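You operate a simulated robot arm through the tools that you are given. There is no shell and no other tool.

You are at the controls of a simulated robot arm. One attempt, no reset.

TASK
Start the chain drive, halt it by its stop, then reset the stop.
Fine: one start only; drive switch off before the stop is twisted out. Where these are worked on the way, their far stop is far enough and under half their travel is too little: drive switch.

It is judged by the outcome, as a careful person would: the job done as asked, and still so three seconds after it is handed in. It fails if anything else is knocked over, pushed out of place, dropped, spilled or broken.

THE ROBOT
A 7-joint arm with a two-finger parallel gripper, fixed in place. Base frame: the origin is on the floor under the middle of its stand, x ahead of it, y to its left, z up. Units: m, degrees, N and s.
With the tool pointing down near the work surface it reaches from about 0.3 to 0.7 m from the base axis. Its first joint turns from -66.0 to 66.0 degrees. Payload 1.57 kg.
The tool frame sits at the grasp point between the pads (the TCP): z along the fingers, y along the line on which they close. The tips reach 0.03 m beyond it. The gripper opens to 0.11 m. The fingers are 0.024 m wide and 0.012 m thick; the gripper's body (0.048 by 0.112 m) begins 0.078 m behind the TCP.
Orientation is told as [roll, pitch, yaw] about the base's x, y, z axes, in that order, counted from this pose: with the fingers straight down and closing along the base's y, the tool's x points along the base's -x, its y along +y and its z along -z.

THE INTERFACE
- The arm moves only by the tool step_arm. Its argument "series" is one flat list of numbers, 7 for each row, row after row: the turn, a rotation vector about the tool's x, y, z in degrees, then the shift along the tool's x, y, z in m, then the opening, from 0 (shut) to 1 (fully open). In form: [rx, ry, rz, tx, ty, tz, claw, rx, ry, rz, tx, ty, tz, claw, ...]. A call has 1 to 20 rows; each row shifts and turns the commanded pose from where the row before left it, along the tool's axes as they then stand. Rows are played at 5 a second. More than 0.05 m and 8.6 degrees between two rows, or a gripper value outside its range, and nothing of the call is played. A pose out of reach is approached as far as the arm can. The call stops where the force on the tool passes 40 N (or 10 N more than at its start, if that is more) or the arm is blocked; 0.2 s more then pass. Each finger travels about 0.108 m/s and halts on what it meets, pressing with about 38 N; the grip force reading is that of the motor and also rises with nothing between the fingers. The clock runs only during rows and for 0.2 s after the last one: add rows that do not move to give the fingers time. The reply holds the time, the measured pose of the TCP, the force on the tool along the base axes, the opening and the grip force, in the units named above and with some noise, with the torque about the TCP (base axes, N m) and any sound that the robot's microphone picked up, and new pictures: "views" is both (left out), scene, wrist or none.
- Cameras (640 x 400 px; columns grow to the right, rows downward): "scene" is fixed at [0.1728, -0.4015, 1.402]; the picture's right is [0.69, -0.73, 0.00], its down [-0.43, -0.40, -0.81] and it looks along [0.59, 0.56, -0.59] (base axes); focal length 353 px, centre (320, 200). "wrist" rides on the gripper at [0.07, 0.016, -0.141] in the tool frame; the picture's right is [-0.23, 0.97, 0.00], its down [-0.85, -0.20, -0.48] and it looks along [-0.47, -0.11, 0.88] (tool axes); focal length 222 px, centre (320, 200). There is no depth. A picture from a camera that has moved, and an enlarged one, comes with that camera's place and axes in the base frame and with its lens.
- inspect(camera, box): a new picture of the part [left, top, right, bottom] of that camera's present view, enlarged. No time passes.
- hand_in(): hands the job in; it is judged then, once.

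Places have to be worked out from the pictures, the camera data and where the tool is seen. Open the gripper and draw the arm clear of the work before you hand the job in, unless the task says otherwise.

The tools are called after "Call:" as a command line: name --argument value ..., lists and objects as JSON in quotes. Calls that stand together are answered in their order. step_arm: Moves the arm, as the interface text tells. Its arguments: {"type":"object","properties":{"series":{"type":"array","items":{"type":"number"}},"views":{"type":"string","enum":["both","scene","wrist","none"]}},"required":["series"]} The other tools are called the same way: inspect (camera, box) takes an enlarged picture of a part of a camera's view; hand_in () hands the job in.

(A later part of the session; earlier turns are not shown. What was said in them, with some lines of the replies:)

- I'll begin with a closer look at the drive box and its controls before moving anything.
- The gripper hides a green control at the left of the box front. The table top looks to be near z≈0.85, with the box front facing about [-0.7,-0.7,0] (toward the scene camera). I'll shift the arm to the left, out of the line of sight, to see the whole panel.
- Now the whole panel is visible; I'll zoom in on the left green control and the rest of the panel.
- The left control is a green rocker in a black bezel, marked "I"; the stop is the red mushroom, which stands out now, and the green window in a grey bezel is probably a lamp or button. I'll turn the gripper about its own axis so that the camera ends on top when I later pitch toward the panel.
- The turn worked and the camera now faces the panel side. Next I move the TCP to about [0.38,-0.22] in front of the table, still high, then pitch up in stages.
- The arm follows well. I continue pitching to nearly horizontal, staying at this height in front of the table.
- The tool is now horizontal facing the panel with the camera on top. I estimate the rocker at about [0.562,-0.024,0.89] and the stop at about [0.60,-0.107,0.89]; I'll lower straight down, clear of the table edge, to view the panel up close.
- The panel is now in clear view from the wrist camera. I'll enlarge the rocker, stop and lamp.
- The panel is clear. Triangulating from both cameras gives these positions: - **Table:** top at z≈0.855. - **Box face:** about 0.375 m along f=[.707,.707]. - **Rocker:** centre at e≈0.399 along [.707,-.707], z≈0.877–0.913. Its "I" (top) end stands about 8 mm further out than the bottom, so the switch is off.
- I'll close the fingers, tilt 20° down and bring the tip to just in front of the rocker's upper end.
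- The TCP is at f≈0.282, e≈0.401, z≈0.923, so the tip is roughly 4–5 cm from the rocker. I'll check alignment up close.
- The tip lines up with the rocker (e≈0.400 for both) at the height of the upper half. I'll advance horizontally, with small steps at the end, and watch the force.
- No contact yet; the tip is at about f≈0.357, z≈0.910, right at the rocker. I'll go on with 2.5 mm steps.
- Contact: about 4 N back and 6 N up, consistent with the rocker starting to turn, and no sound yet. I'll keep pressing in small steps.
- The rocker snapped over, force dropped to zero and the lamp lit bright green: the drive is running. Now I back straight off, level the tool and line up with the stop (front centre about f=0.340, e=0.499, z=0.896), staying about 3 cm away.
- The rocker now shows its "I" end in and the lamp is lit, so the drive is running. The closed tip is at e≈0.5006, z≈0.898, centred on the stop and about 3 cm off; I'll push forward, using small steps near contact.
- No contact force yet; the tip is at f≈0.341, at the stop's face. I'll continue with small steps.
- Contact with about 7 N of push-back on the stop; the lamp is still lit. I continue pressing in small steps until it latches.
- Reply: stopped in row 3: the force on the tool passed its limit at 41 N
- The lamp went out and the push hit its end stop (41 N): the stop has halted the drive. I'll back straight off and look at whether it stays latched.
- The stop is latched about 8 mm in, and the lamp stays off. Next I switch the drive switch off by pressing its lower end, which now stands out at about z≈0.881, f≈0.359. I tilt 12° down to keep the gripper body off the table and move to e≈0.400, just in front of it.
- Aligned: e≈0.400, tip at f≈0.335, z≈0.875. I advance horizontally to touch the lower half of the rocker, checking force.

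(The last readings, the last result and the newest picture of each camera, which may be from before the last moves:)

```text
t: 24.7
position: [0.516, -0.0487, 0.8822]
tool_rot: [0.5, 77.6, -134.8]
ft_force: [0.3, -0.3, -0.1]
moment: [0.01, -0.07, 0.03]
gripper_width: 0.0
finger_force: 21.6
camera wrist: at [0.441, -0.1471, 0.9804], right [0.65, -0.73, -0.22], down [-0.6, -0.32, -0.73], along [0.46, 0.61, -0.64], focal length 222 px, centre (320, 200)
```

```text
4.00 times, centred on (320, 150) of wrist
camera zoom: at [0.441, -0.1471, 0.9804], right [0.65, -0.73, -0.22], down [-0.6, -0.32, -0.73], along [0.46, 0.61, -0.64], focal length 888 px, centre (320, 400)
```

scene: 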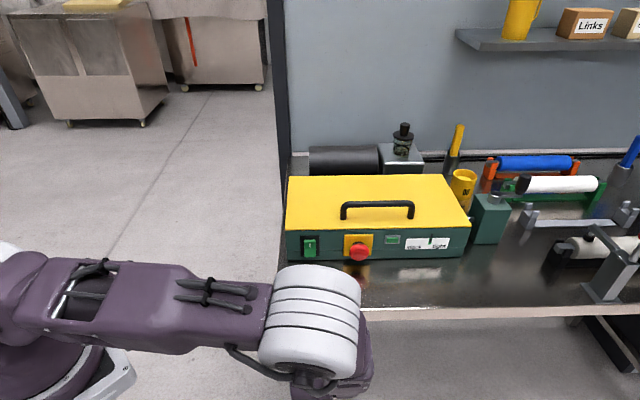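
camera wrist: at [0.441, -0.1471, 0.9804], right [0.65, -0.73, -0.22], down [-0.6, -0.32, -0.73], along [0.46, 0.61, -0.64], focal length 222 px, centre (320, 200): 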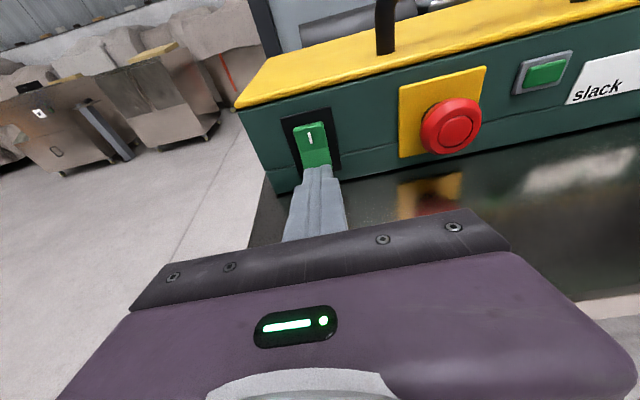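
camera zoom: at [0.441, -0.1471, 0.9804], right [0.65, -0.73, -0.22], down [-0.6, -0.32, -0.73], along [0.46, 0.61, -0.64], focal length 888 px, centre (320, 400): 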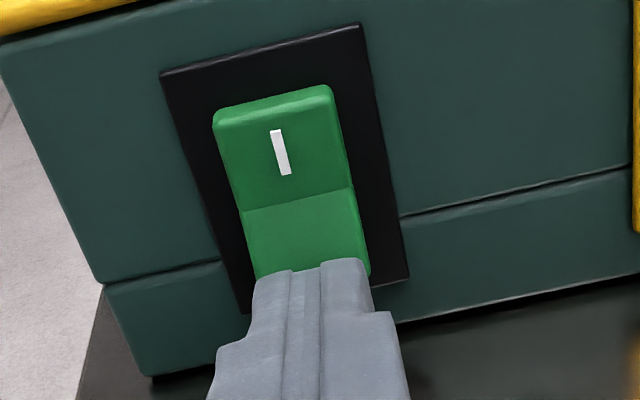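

No contact force yet with the tip just at the rocker's lower edge. I continue with 2.5 mm steps.

Call:
step_arm --series '[0, 0, 0, 0.0005, 0, 0.0025, 0, 0, 0, 0, 0.0005, 0, 0.0025, 0, 0, 0, 0, 0, 0, 0, 0]' --views "wrist"

Call:
inspect --camera "wrist" --box '[250, 100, 390, 200]'

```text
t: 25.5
position: [0.5196, -0.0446, 0.8815]
tool_rot: [0.5, 77.7, -134.7]
ft_force: [-0.9, -0.3, -1.0]
moment: [-0.01, 0.0, 0.0]
gripper_width: 0.0001
finger_force: 21.1
camera wrist: at [0.4439, -0.1437, 0.9798], right [0.65, -0.72, -0.22], down [-0.6, -0.32, -0.73], along [0.46, 0.61, -0.64], focal length 222 px, centre (320, 200)
```

wrist: 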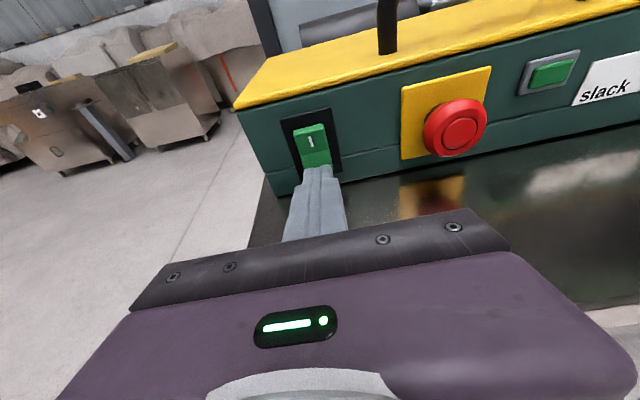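

```text
4.00 times, centred on (320, 150) of wrist
camera zoom: at [0.4439, -0.1437, 0.9798], right [0.65, -0.72, -0.22], down [-0.6, -0.32, -0.73], along [0.46, 0.61, -0.64], focal length 888 px, centre (320, 400)
```

zoom: 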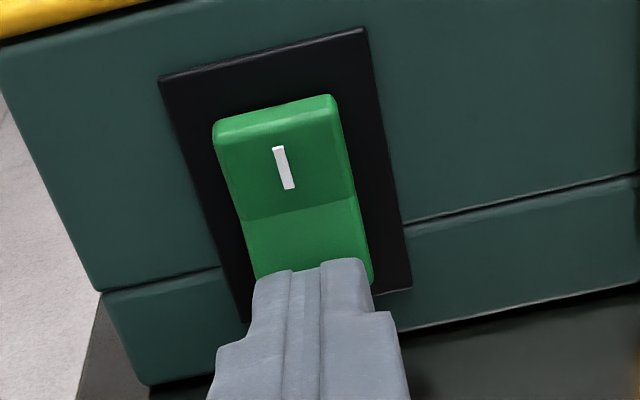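

A light contact (about 1 N) and the rocker seems to be starting to tip. I continue two more small steps.

Call:
step_arm --series '[0, 0, 0, 0.0005, 0, 0.0022, 0, 0, 0, 0, 0.0005, 0, 0.0022, 0, 0, 0, 0, 0, 0, 0, 0]' --views "wrist"

Call:
inspect --camera "wrist" --box '[250, 100, 390, 200]'

```text
t: 26.3
position: [0.5221, -0.0422, 0.8813]
tool_rot: [0.5, 77.7, -134.7]
ft_force: [-30.6, -23.2, 10.4]
moment: [0.51, -0.22, 0.15]
gripper_width: 0.0001
finger_force: 21.4
camera wrist: at [0.4457, -0.1415, 0.9805], right [0.65, -0.73, -0.22], down [-0.6, -0.32, -0.73], along [0.46, 0.61, -0.64], focal length 222 px, centre (320, 200)
```

wrist: 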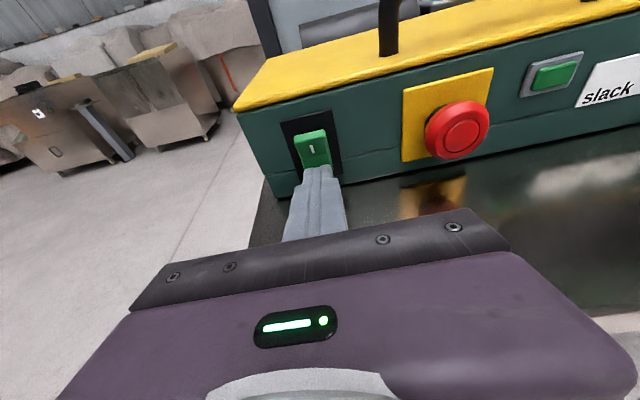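

```text
4.00 times, centred on (320, 150) of wrist
camera zoom: at [0.4457, -0.1415, 0.9805], right [0.65, -0.73, -0.22], down [-0.6, -0.32, -0.73], along [0.46, 0.61, -0.64], focal length 888 px, centre (320, 400)
```

zoom: 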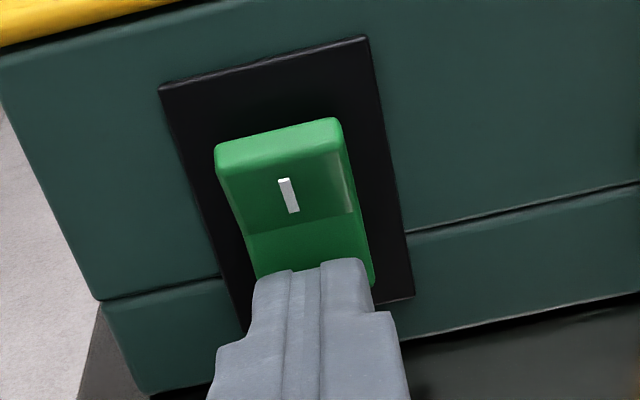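

Force rose to about 39 N and the rocker's top now stands out: it has tipped to its off stop. I back straight away and verify.

Call:
step_arm --series '[0, 0, 0, -0.002, 0, -0.0098, 0, 0, 0, 0, -0.0062, 0, -0.0293, 0, 0, 0, 0, -0.0062, 0, -0.0293, 0, 0, 0, 0, -0.0062, 0, -0.0293, 0, 0, 0, 0, 0, 0, 0, 0]' --views "both"

Call:
inspect --camera "scene" --box '[285, 220, 405, 270]'

Call:
inspect --camera "wrist" --box '[260, 70, 500, 220]'

```text
t: 27.5
position: [0.4536, -0.1131, 0.8863]
tool_rot: [0.3, 77.7, -134.8]
ft_force: [0.2, -0.2, -0.8]
moment: [0.0, 0.02, -0.02]
gripper_width: 0.0
finger_force: 21.7
camera wrist: at [0.3769, -0.2112, 0.9842], right [0.65, -0.72, -0.22], down [-0.6, -0.32, -0.73], along [0.46, 0.61, -0.64], focal length 222 px, centre (320, 200)
```

scene: 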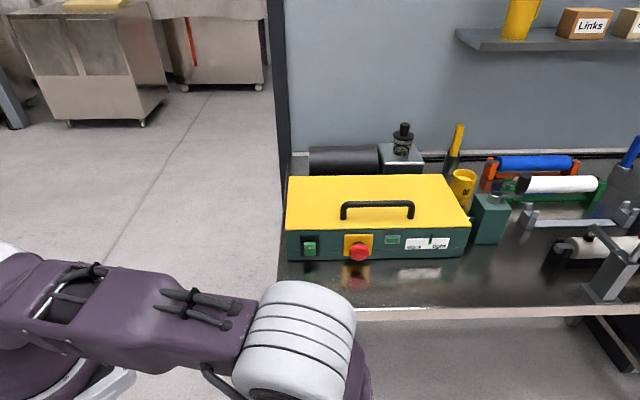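
wrist: 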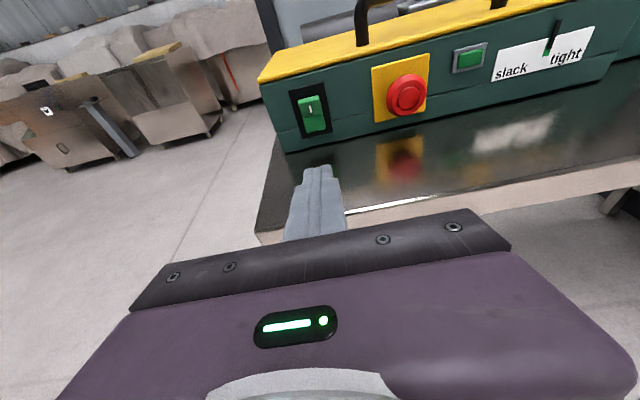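

```text
5.33 times, centred on (345, 245) of scene
camera zoom: at [0.1728, -0.4015, 1.402], right [0.69, -0.73, 0.0], down [-0.43, -0.4, -0.81], along [0.59, 0.56, -0.59], focal length 1883 px, centre (187, -40)
```

zoom: 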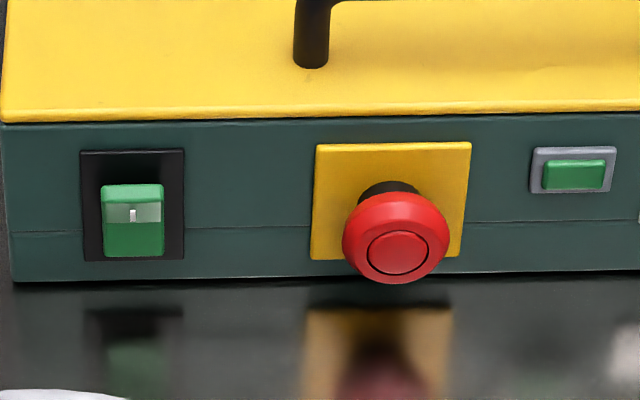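

```text
2.67 times, centred on (380, 145) of wrist
camera zoom: at [0.3769, -0.2112, 0.9842], right [0.65, -0.72, -0.22], down [-0.6, -0.32, -0.73], along [0.46, 0.61, -0.64], focal length 592 px, centre (160, 347)
```

zoom: 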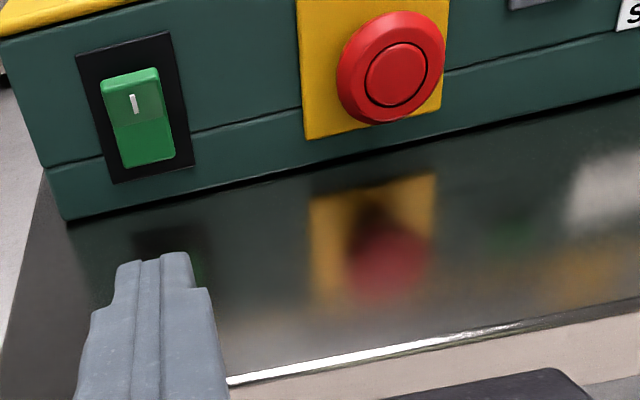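

The drive switch is off and the box hasn't shifted; the stop is latched at about f≈0.346, e≈0.498, z≈0.897. For the twist I keep a 14° down tilt so the gripper clears the table. I'll move above and in front of the stop, pre-roll the gripper −35° so I have room to turn clockwise, and open it partway.

Call:
step_arm --series '[0, 0, 0, 0.0124, 0.0326, 0.0051, 0, 0, 0, 0, 0.0124, 0.0326, 0.0051, 0, 0, 0, 0, 0.0124, 0.0325, 0.0051, 0, 0, -1.7, 0, 0, 0, 0, 0.55, 0, 0, -7, 0, 0, 0, 0.55, 0, 0, -7, 0, 0, 0, 0.55, 0, 0, -7, 0, 0, 0, 0.55, 0, 0, -7, 0, 0, 0, 0.55, 0, 0, -7, 0, 0, 0, 0.55, 0, 0, 0, 0, 0, 0, 0.55]' --views "both"

Call:
inspect --camera "wrist" --box '[200, 60, 440, 210]'

```text
t: 29.7
position: [0.538, -0.1638, 0.9168]
tool_rot: [66.7, 52.5, -64.1]
ft_force: [0.6, -0.3, 0.4]
moment: [-0.01, -0.01, 0.0]
gripper_width: 0.0604
finger_force: 0.0
camera wrist: at [0.4336, -0.2309, 1.0148], right [0.72, -0.59, 0.36], down [-0.24, -0.7, -0.67], along [0.66, 0.4, -0.64], focal length 222 px, centre (320, 200)
```

scene: 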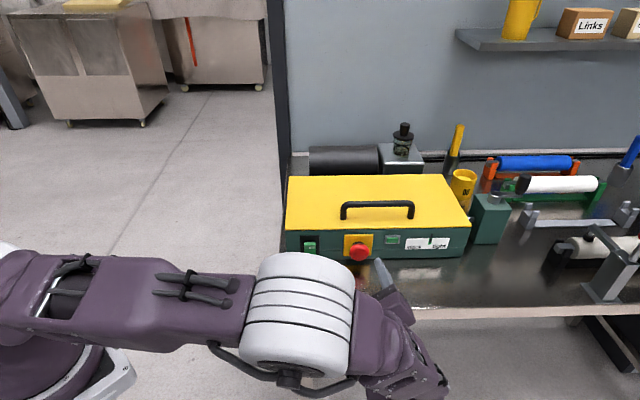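
wrist: 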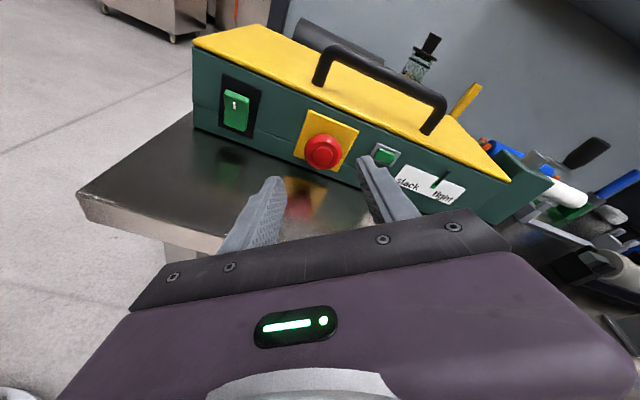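

```text
2.67 times, centred on (320, 135) of wrist
camera zoom: at [0.4336, -0.2309, 1.0148], right [0.72, -0.59, 0.36], down [-0.24, -0.7, -0.67], along [0.66, 0.4, -0.64], focal length 592 px, centre (320, 373)
```

zoom: 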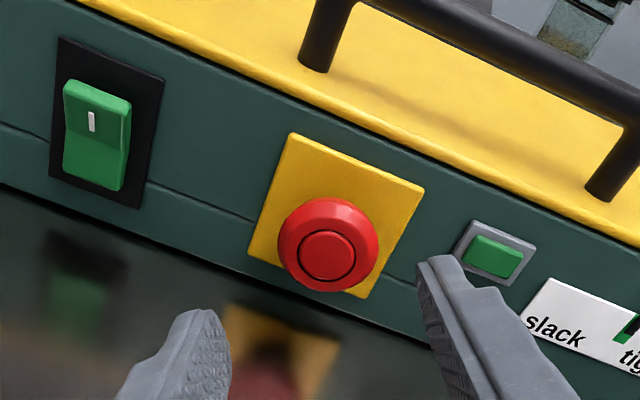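

The gripper is open to 60 mm around the stop's axis. The button centre is about 2–3 mm off along the tool's y, so I correct that and go forward 60 of the 70 mm along the tool axis, then check.

Call:
step_arm --series '[0, 0, 0, 0.001, 0.003, 0.02, 0.55, 0, 0, 0, 0, 0, 0.02, 0.55, 0, 0, 0, 0, 0, 0.015, 0.55, 0, 0, 0, 0, 0, 0.005, 0.55, 0, 0, 0, 0, 0, 0, 0.55]' --views "both"

Call:
inspect --camera "wrist" --box '[220, 100, 420, 225]'

Call:
inspect --camera "scene" --box '[320, 220, 440, 295]'

```text
t: 30.9
position: [0.5822, -0.1249, 0.9037]
tool_rot: [66.5, 52.6, -64.2]
ft_force: [-0.5, 0.1, 0.1]
moment: [0.01, 0.01, -0.02]
gripper_width: 0.0604
finger_force: 0.1
camera wrist: at [0.4777, -0.1906, 1.0027], right [0.72, -0.59, 0.36], down [-0.24, -0.7, -0.68], along [0.66, 0.4, -0.64], focal length 222 px, centre (320, 200)
```

scene: 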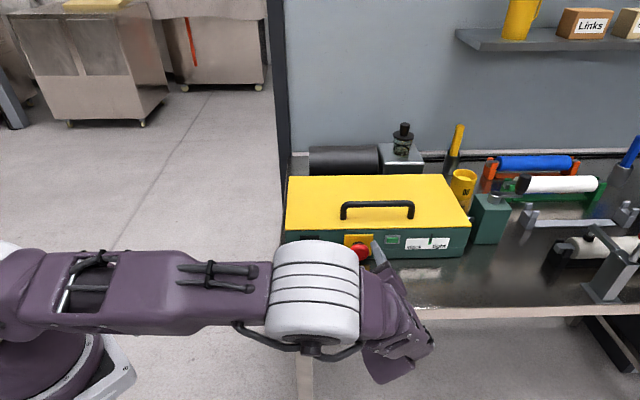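
wrist: 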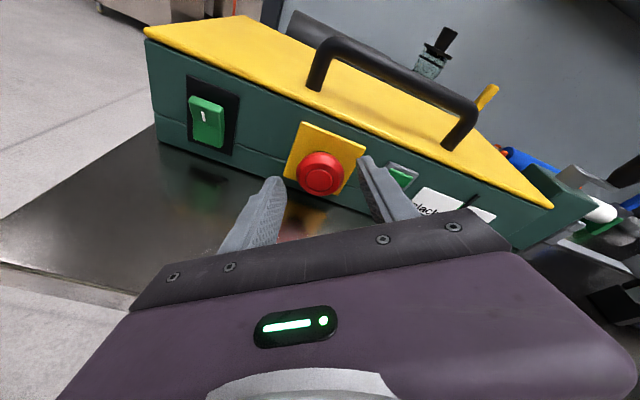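

```text
3.20 times, centred on (320, 162) of wrist
camera zoom: at [0.4777, -0.1906, 1.0027], right [0.72, -0.59, 0.36], down [-0.24, -0.7, -0.68], along [0.66, 0.4, -0.64], focal length 711 px, centre (320, 320)
```

zoom: 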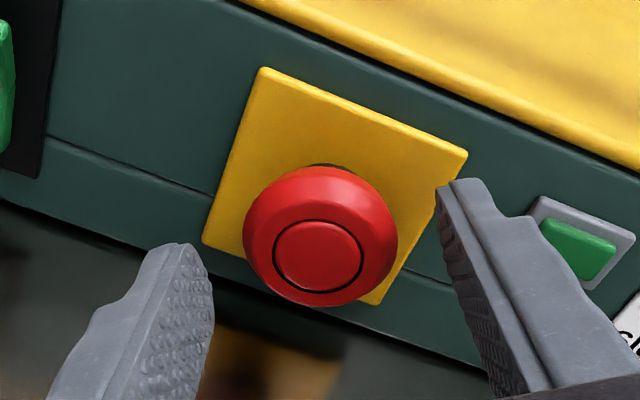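

```text
5.33 times, centred on (380, 258) of scene
camera zoom: at [0.1728, -0.4015, 1.402], right [0.69, -0.73, 0.0], down [-0.43, -0.4, -0.81], along [0.59, 0.56, -0.59], focal length 1883 px, centre (0, -107)
```

zoom: 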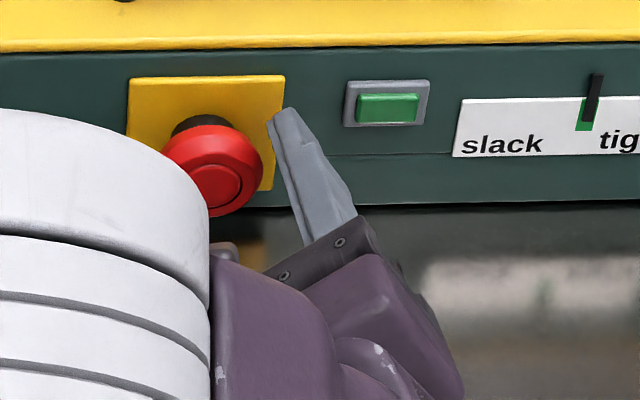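

Centred to within about 1 mm (the head is now between the fingertips). I advance another 8 mm so the pads pass the widest part of the head, then close on it.

Call:
step_arm --series '[0, 0, 0, 0.0015, 0.0003, 0.004, 0.55, 0, 0, 0, 0, 0, 0.004, 0.55, 0, 0, 0, 0, 0, 0, 0.55, 0, 0, 0, 0, 0, 0, 0.3, 0, 0, 0, 0, 0, 0, 0, 0, 0, 0, 0, 0, 0, 0]' --views "both"

Call:
inspect --camera "wrist" --box '[220, 100, 420, 225]'

```text
t: 32.3
position: [0.5865, -0.1186, 0.9021]
tool_rot: [66.6, 52.6, -64.2]
ft_force: [-0.8, 0.8, -1.1]
moment: [0.2, -0.17, -0.35]
gripper_width: 0.0422
finger_force: 45.2
camera wrist: at [0.4823, -0.1852, 1.0015], right [0.72, -0.59, 0.36], down [-0.24, -0.7, -0.68], along [0.65, 0.4, -0.64], focal length 222 px, centre (320, 200)
```

scene: 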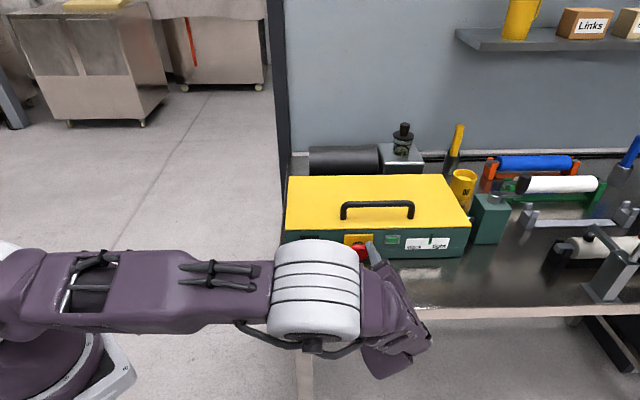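
wrist: 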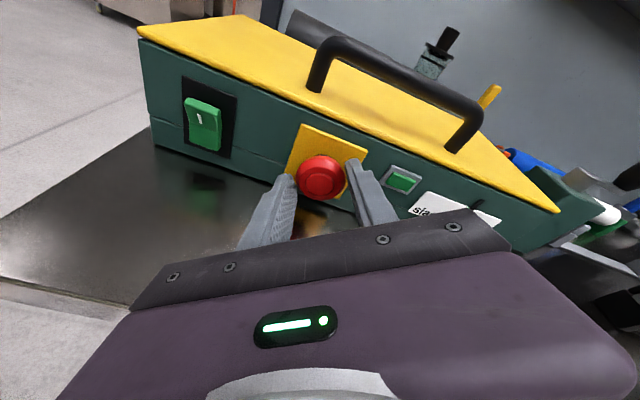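

```text
3.20 times, centred on (320, 162) of wrist
camera zoom: at [0.4823, -0.1852, 1.0015], right [0.72, -0.59, 0.36], down [-0.24, -0.7, -0.68], along [0.65, 0.4, -0.64], focal length 711 px, centre (320, 320)
```

zoom: 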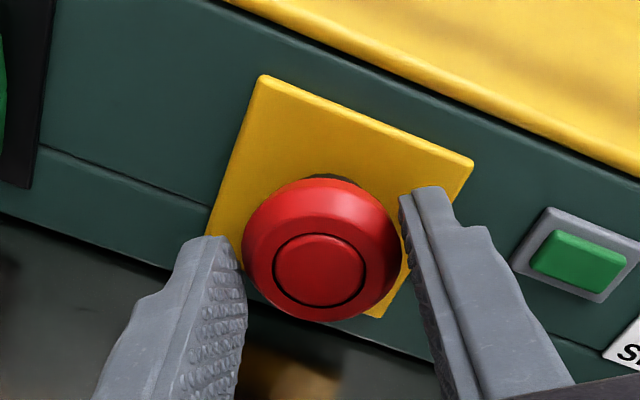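

The head is gripped (width 42 mm, force 45). Now I twist clockwise about the tool axis, 8° per row for 32°, watching the torque and the head.

Call:
step_arm --series '[0, 0, 8, 0, 0, 0, 0, 0, 0, 8, 0, 0, 0, 0, 0, 0, 8, 0, 0, 0, 0, 0, 0, 8, 0, 0, 0, 0, 0, 0, 0, 0, 0, 0, 0]' --views "both"

Call:
inspect --camera "wrist" --box '[220, 100, 420, 225]'

```text
t: 33.5
position: [0.5878, -0.1212, 0.9054]
tool_rot: [12.1, 75.9, -123.0]
ft_force: [0.5, -11.7, 8.7]
moment: [-0.03, -0.11, -0.64]
gripper_width: 0.0401
finger_force: 45.3
camera wrist: at [0.5102, -0.2133, 1.0066], right [0.66, -0.73, -0.17], down [-0.59, -0.36, -0.72], along [0.47, 0.58, -0.67], focal length 222 px, centre (320, 200)
```

scene: 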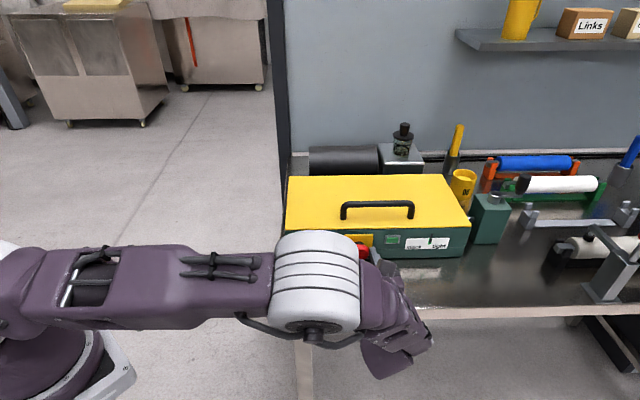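
wrist: 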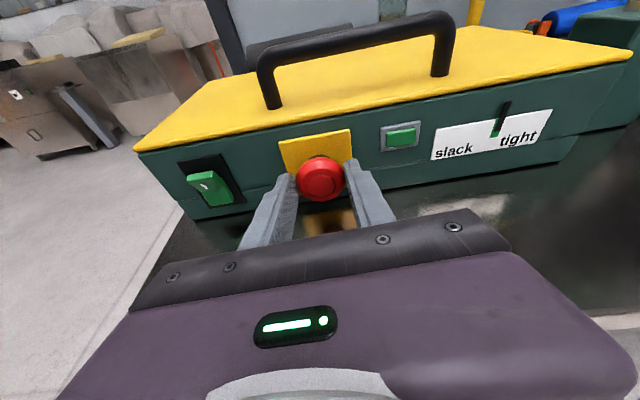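

```text
3.20 times, centred on (320, 162) of wrist
camera zoom: at [0.5102, -0.2133, 1.0066], right [0.66, -0.73, -0.17], down [-0.59, -0.36, -0.72], along [0.47, 0.58, -0.67], focal length 711 px, centre (320, 320)
```

zoom: 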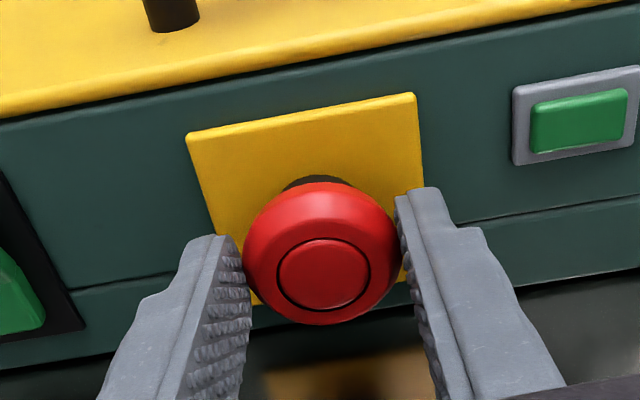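

Torque stays small and there is about 8 N pushing the tool outward, perhaps the stop's spring. I'll turn another 24° and re-check.

Call:
step_arm --series '[0, 0, 8, 0, 0, 0, 0, 0, 0, 8, 0, 0, 0, 0, 0, 0, 8, 0, 0, 0, 0, 0, 0, 0, 0, 0, 0, 0]' --views "both"

Call:
inspect --camera "wrist" --box '[220, 100, 420, 225]'

Call:
inspect --camera "scene" --box '[330, 225, 410, 275]'

```text
t: 34.5
position: [0.587, -0.1211, 0.9033]
tool_rot: [-55.1, 65.0, 166.8]
ft_force: [16.6, -24.6, 2.2]
moment: [-0.51, 0.16, -0.21]
gripper_width: 0.0396
finger_force: 44.9
camera wrist: at [0.5283, -0.235, 0.9948], right [0.48, -0.69, -0.54], down [-0.8, -0.1, -0.59], along [0.35, 0.72, -0.6], focal length 222 px, centre (320, 200)
```

scene: 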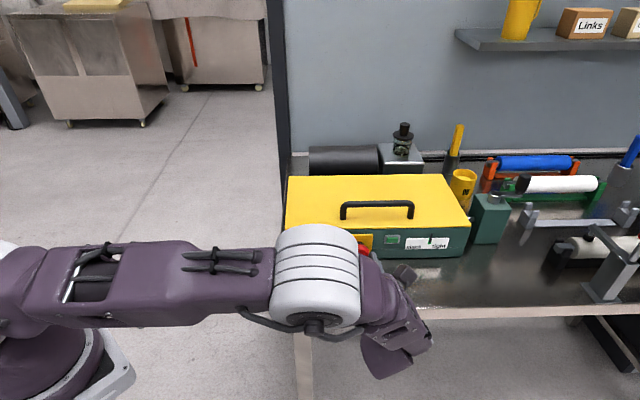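
wrist: 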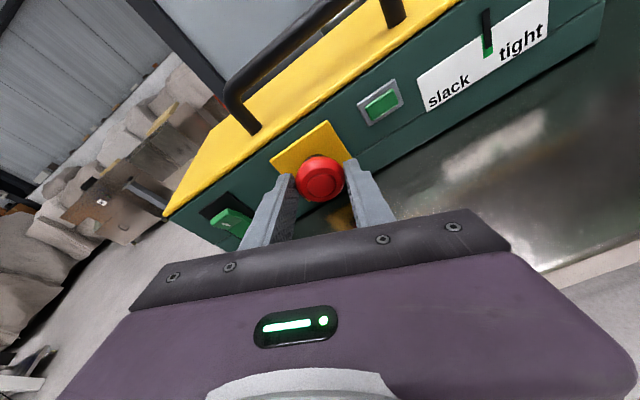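

```text
3.20 times, centred on (320, 162) of wrist
camera zoom: at [0.5283, -0.235, 0.9948], right [0.48, -0.69, -0.54], down [-0.8, -0.1, -0.59], along [0.35, 0.72, -0.6], focal length 711 px, centre (320, 320)
```

zoom: 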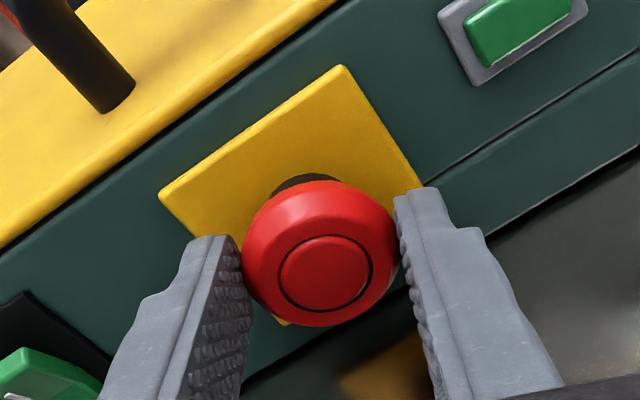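

```text
8.00 times, centred on (370, 250) of scene
camera zoom: at [0.1732, -0.4021, 1.4018], right [0.69, -0.73, 0.0], down [-0.43, -0.4, -0.81], along [0.59, 0.56, -0.59], focal length 2824 px, centre (-80, -200)
```

zoom: 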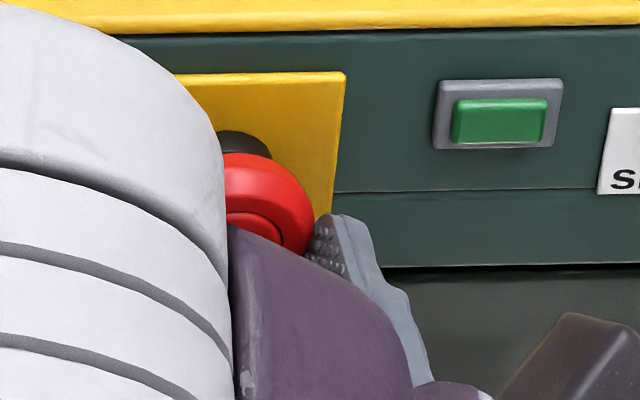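

There's a sideways load of about 29 N (slight eccentricity) and about 6 N outward, and the head has come out by 1–2 mm. I'll ease the tool 1 mm right to relieve the side load and pull back gently, still holding the twist.

Call:
step_arm --series '[0, 0, 0, 0.0004, 0.001, 0, 0, 0, 0, 0, -0.0005, 0.0002, -0.0022, 0, 0, 0, 0, -0.0005, 0.0002, -0.0022, 0, 0, 0, 0, 0, 0, 0, 0]' --views "both"

Call:
inspect --camera "scene" --box '[330, 225, 410, 275]'

Call:
inspect --camera "wrist" --box '[220, 100, 420, 225]'

```text
t: 35.5
position: [0.585, -0.1216, 0.9028]
tool_rot: [-55.0, 65.0, 167.0]
ft_force: [20.3, -24.5, -9.0]
moment: [0.38, -0.77, -0.5]
gripper_width: 0.0399
finger_force: 45.1
camera wrist: at [0.5257, -0.2379, 0.9949], right [0.49, -0.68, -0.54], down [-0.8, -0.1, -0.59], along [0.35, 0.72, -0.6], focal length 222 px, centre (320, 200)
```

scene: 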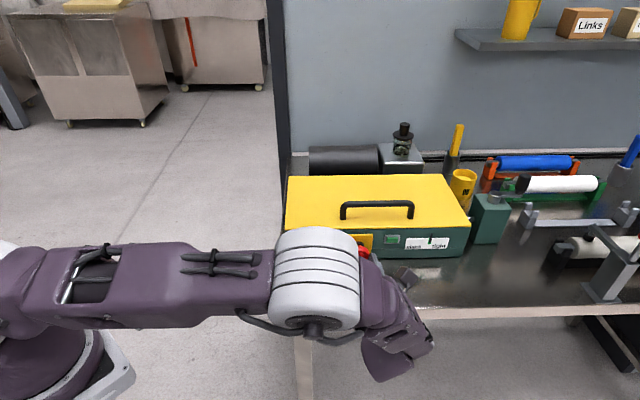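
wrist: 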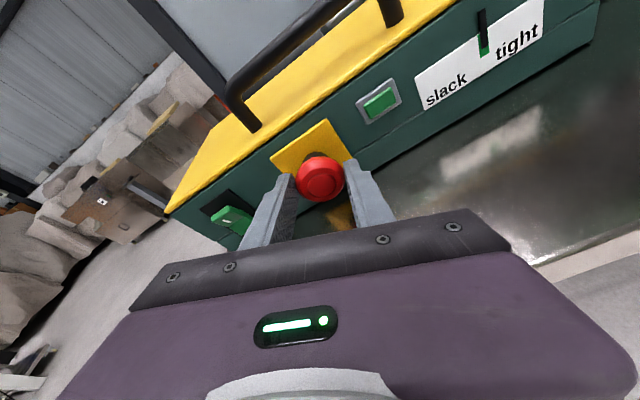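

```text
8.00 times, centred on (370, 250) of scene
camera zoom: at [0.1735, -0.4022, 1.4017], right [0.69, -0.73, 0.0], down [-0.43, -0.4, -0.81], along [0.59, 0.56, -0.59], focal length 2824 px, centre (-80, -200)
```

zoom: 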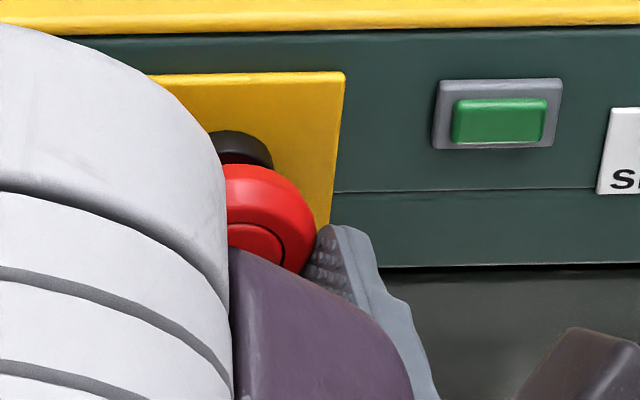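

```text
3.20 times, centred on (320, 162) of wrist
camera zoom: at [0.5257, -0.2379, 0.9949], right [0.49, -0.68, -0.54], down [-0.8, -0.1, -0.59], along [0.35, 0.72, -0.6], focal length 711 px, centre (320, 320)
```

zoom: 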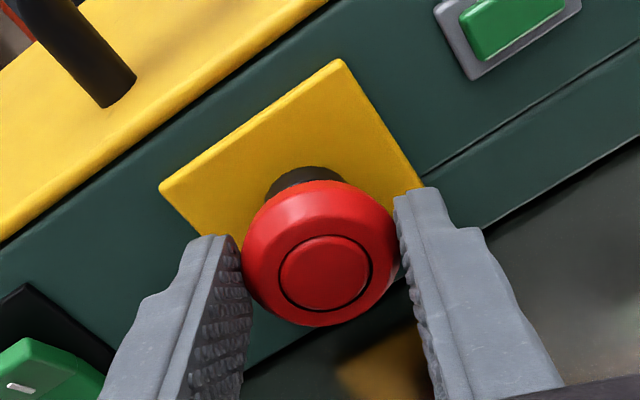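

The head has come out with the pull: in the scene view it stands where it did before it was pressed. I'll open the fingers now to release the side load and check that it stays out.

Call:
step_arm --series '[0, 0, 0, 0, 0, 0, 0.55, 0, 0, 0, 0, 0, 0, 0.55, 0, 0, 0, 0, 0, 0, 0.55]' --views "both"

Call:
inspect --camera "scene" --box '[330, 225, 410, 275]'

Call:
inspect --camera "wrist" --box '[220, 100, 420, 225]'

```text
t: 36.3
position: [0.584, -0.1204, 0.9037]
tool_rot: [-55.2, 65.1, 167.0]
ft_force: [0.3, 0.3, 0.0]
moment: [-0.01, 0.0, 0.02]
gripper_width: 0.0605
finger_force: 0.2
camera wrist: at [0.5252, -0.2367, 0.9955], right [0.49, -0.68, -0.54], down [-0.8, -0.1, -0.59], along [0.35, 0.72, -0.6], focal length 222 px, centre (320, 200)
```

scene: 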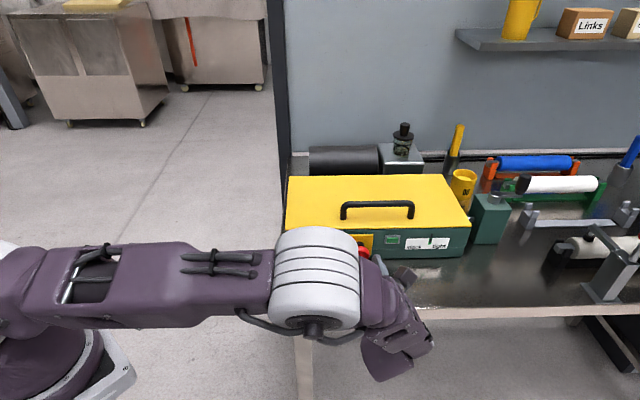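
wrist: 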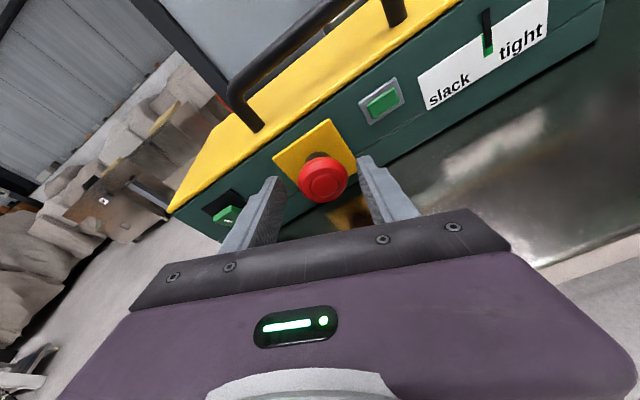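

```text
8.00 times, centred on (370, 250) of scene
camera zoom: at [0.1728, -0.4015, 1.402], right [0.69, -0.73, 0.0], down [-0.43, -0.4, -0.81], along [0.59, 0.56, -0.59], focal length 2824 px, centre (-80, -200)
```

zoom: 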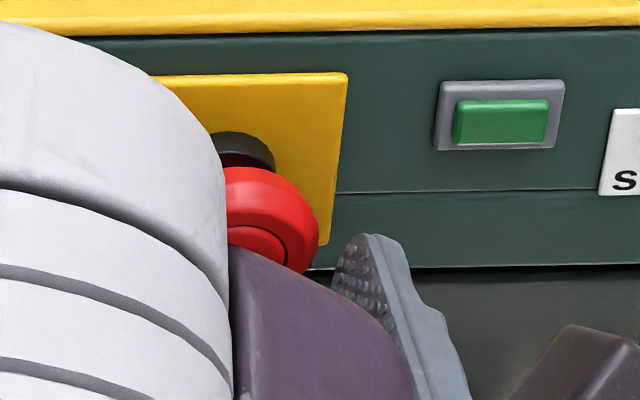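

```text
3.20 times, centred on (320, 162) of wrist
camera zoom: at [0.5252, -0.2367, 0.9955], right [0.49, -0.68, -0.54], down [-0.8, -0.1, -0.59], along [0.35, 0.72, -0.6], focal length 711 px, centre (320, 320)
```

zoom: 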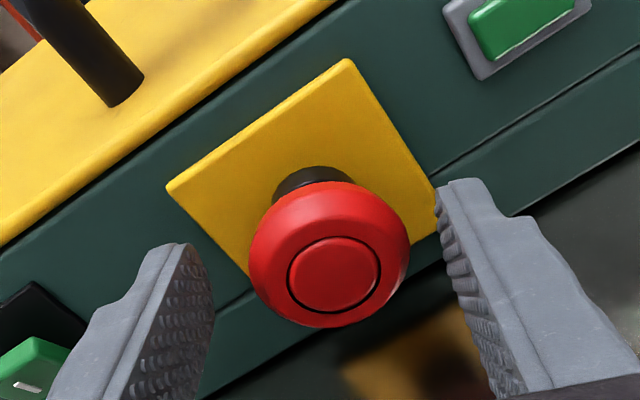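

The stop stands fully out again, the lamp is dark and forces are zero. I withdraw straight back along the tool axis, away from the panel.

Call:
step_arm --series '[0, 0, 0, 0, 0.001, -0.015, 0.55, 0, 0, 0, 0, 0, -0.02, 0.55, 0, 0, 0, 0, 0, -0.03, 0.55, 0, 0, 0, 0, 0, -0.04, 0.55, 0, 0, 0, 0, 0, -0.04, 0.55, 0, 0, 0, 0, 0, 0, 0.55]' --views "both"

Call:
inspect --camera "scene" --box '[280, 165, 480, 290]'

Call:
inspect --camera "scene" --box '[320, 220, 400, 270]'

```text
t: 37.7
position: [0.4865, -0.2223, 0.9387]
tool_rot: [-55.2, 64.9, 167.0]
ft_force: [0.5, -0.1, -0.2]
moment: [-0.01, 0.02, 0.05]
gripper_width: 0.0607
finger_force: 0.1
camera wrist: at [0.4279, -0.3384, 1.0305], right [0.49, -0.68, -0.54], down [-0.8, -0.1, -0.59], along [0.35, 0.72, -0.6], focal length 222 px, centre (320, 200)
```

scene: 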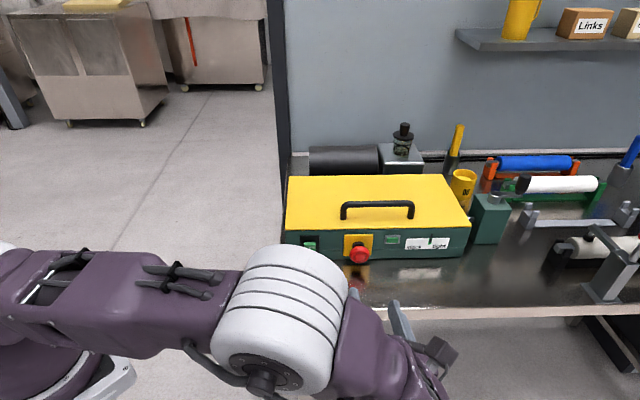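
wrist: 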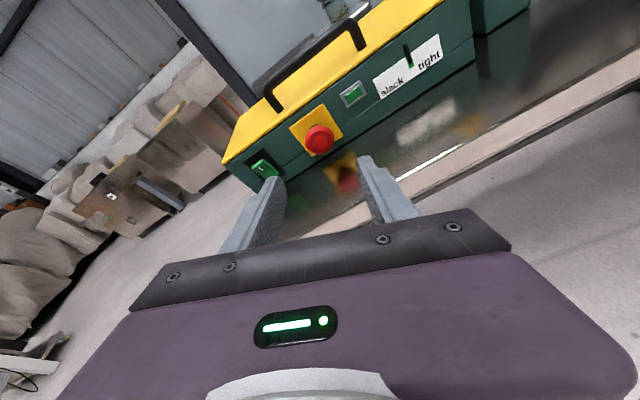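

```text
3.20 times, centred on (380, 228) of scene
camera zoom: at [0.1728, -0.4015, 1.402], right [0.69, -0.73, 0.0], down [-0.43, -0.4, -0.81], along [0.59, 0.56, -0.59], focal length 1130 px, centre (128, 112)
```

zoom: 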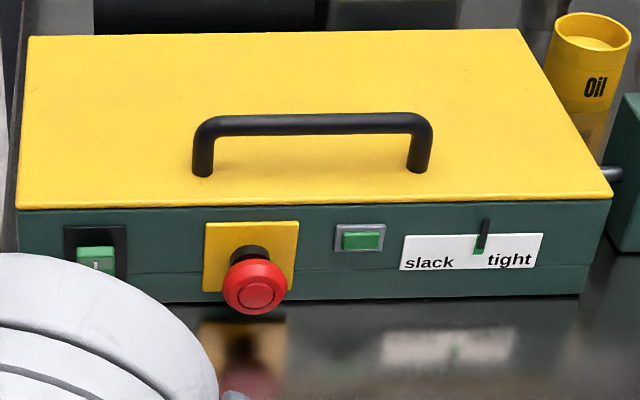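

```text
8.00 times, centred on (360, 245) of scene
camera zoom: at [0.1728, -0.4015, 1.402], right [0.69, -0.73, 0.0], down [-0.43, -0.4, -0.81], along [0.59, 0.56, -0.59], focal length 2824 px, centre (0, -160)
```

zoom: 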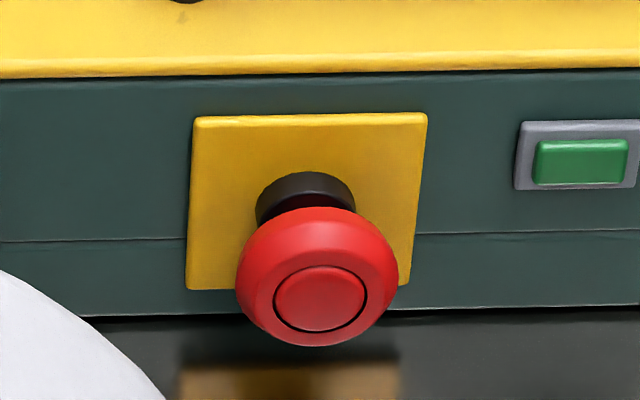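

The panel matches its starting look: switch off, stop fully out, lamp dark, box unmoved. I open the gripper fully and lift the arm well clear, then check once more.

Call:
step_arm --series '[0, 0, 0, 0, 0, -0.03, 1, 0, 0, 0, 0.0363, -0.0136, -0.0098, 1, 0, 0, 0, 0.0363, -0.0136, -0.0098, 1, 0, 0, 0, 0.0363, -0.0136, -0.0098, 1, 0, 0, 0, 0.0363, -0.0136, -0.0098, 1, 0, 0, 0, 0, 0, 0, 1, 0, 0, 0, 0, 0, 0, 1]' --views "both"

Call:
inspect --camera "wrist" --box '[200, 40, 440, 190]'

```text
t: 39.3
position: [0.4667, -0.2432, 1.1025]
tool_rot: [-55.0, 64.9, 167.1]
ft_force: [-0.3, 0.3, 0.0]
moment: [0.0, 0.01, -0.01]
gripper_width: 0.1098
finger_force: 0.0
camera wrist: at [0.4075, -0.3586, 1.1948], right [0.49, -0.68, -0.54], down [-0.8, -0.1, -0.59], along [0.35, 0.72, -0.6], focal length 222 px, centre (320, 200)
```

scene: 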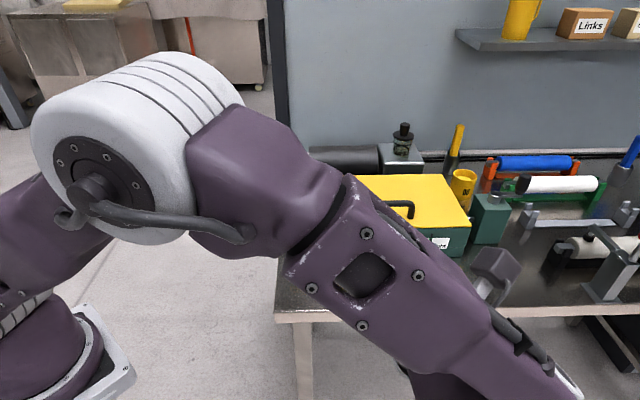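
wrist: 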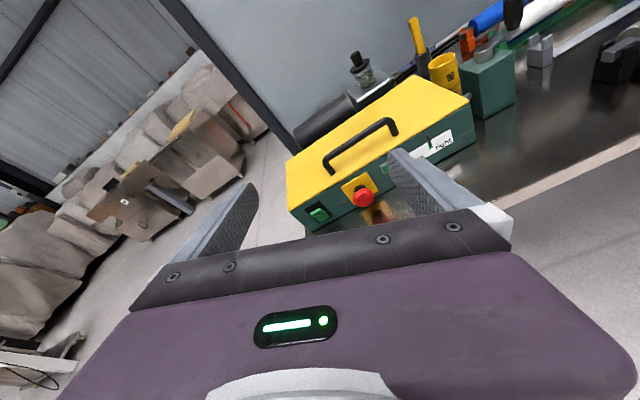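

```text
2.67 times, centred on (320, 115) of wrist
camera zoom: at [0.4075, -0.3586, 1.1948], right [0.49, -0.68, -0.54], down [-0.8, -0.1, -0.59], along [0.35, 0.72, -0.6], focal length 592 px, centre (320, 427)
```

zoom: 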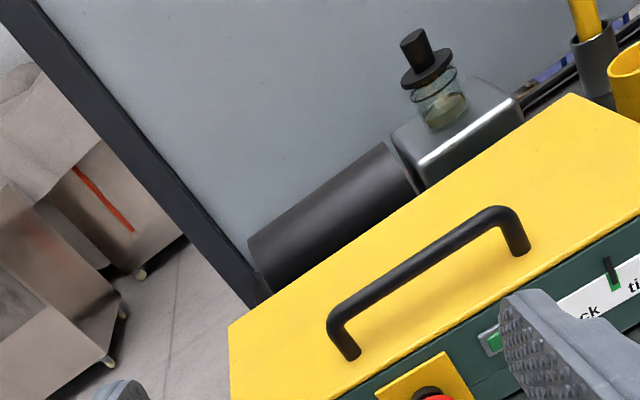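

The gripper is open, the arm is clear of the work, and the panel shows the switch off, the stop out and the lamp dark, with nothing disturbed. I hand the job in.

Call:
hand_in

```text
The job is handed in.
```

I started the chain drive once, halted it with its red stop, turned the drive switch off and then twisted the stop back out. The job is handed in. I don't have the judge's verdict.

- **Start:** I pressed the "I" end of the green drive switch until it snapped over, and the running lamp lit.
- **Halt:** I pushed the stop to its end (41 N). The lamp went out and the stop stayed in.
- **Switch off:** I pressed the lower end of the drive switch to its off stop before touching the stop again.
- **Reset:** I gripped the stop, turned it about 56° clockwise and eased it back. It came out to where it was at the start, and the lamp stayed dark.

There was a sideways load of about 30 N on the stop while I twisted it. It went to zero when I opened the fingers, and the drive box looks unmoved in the pictures. Nothing else appears disturbed. The arm is clear of the bench with the gripper fully open.
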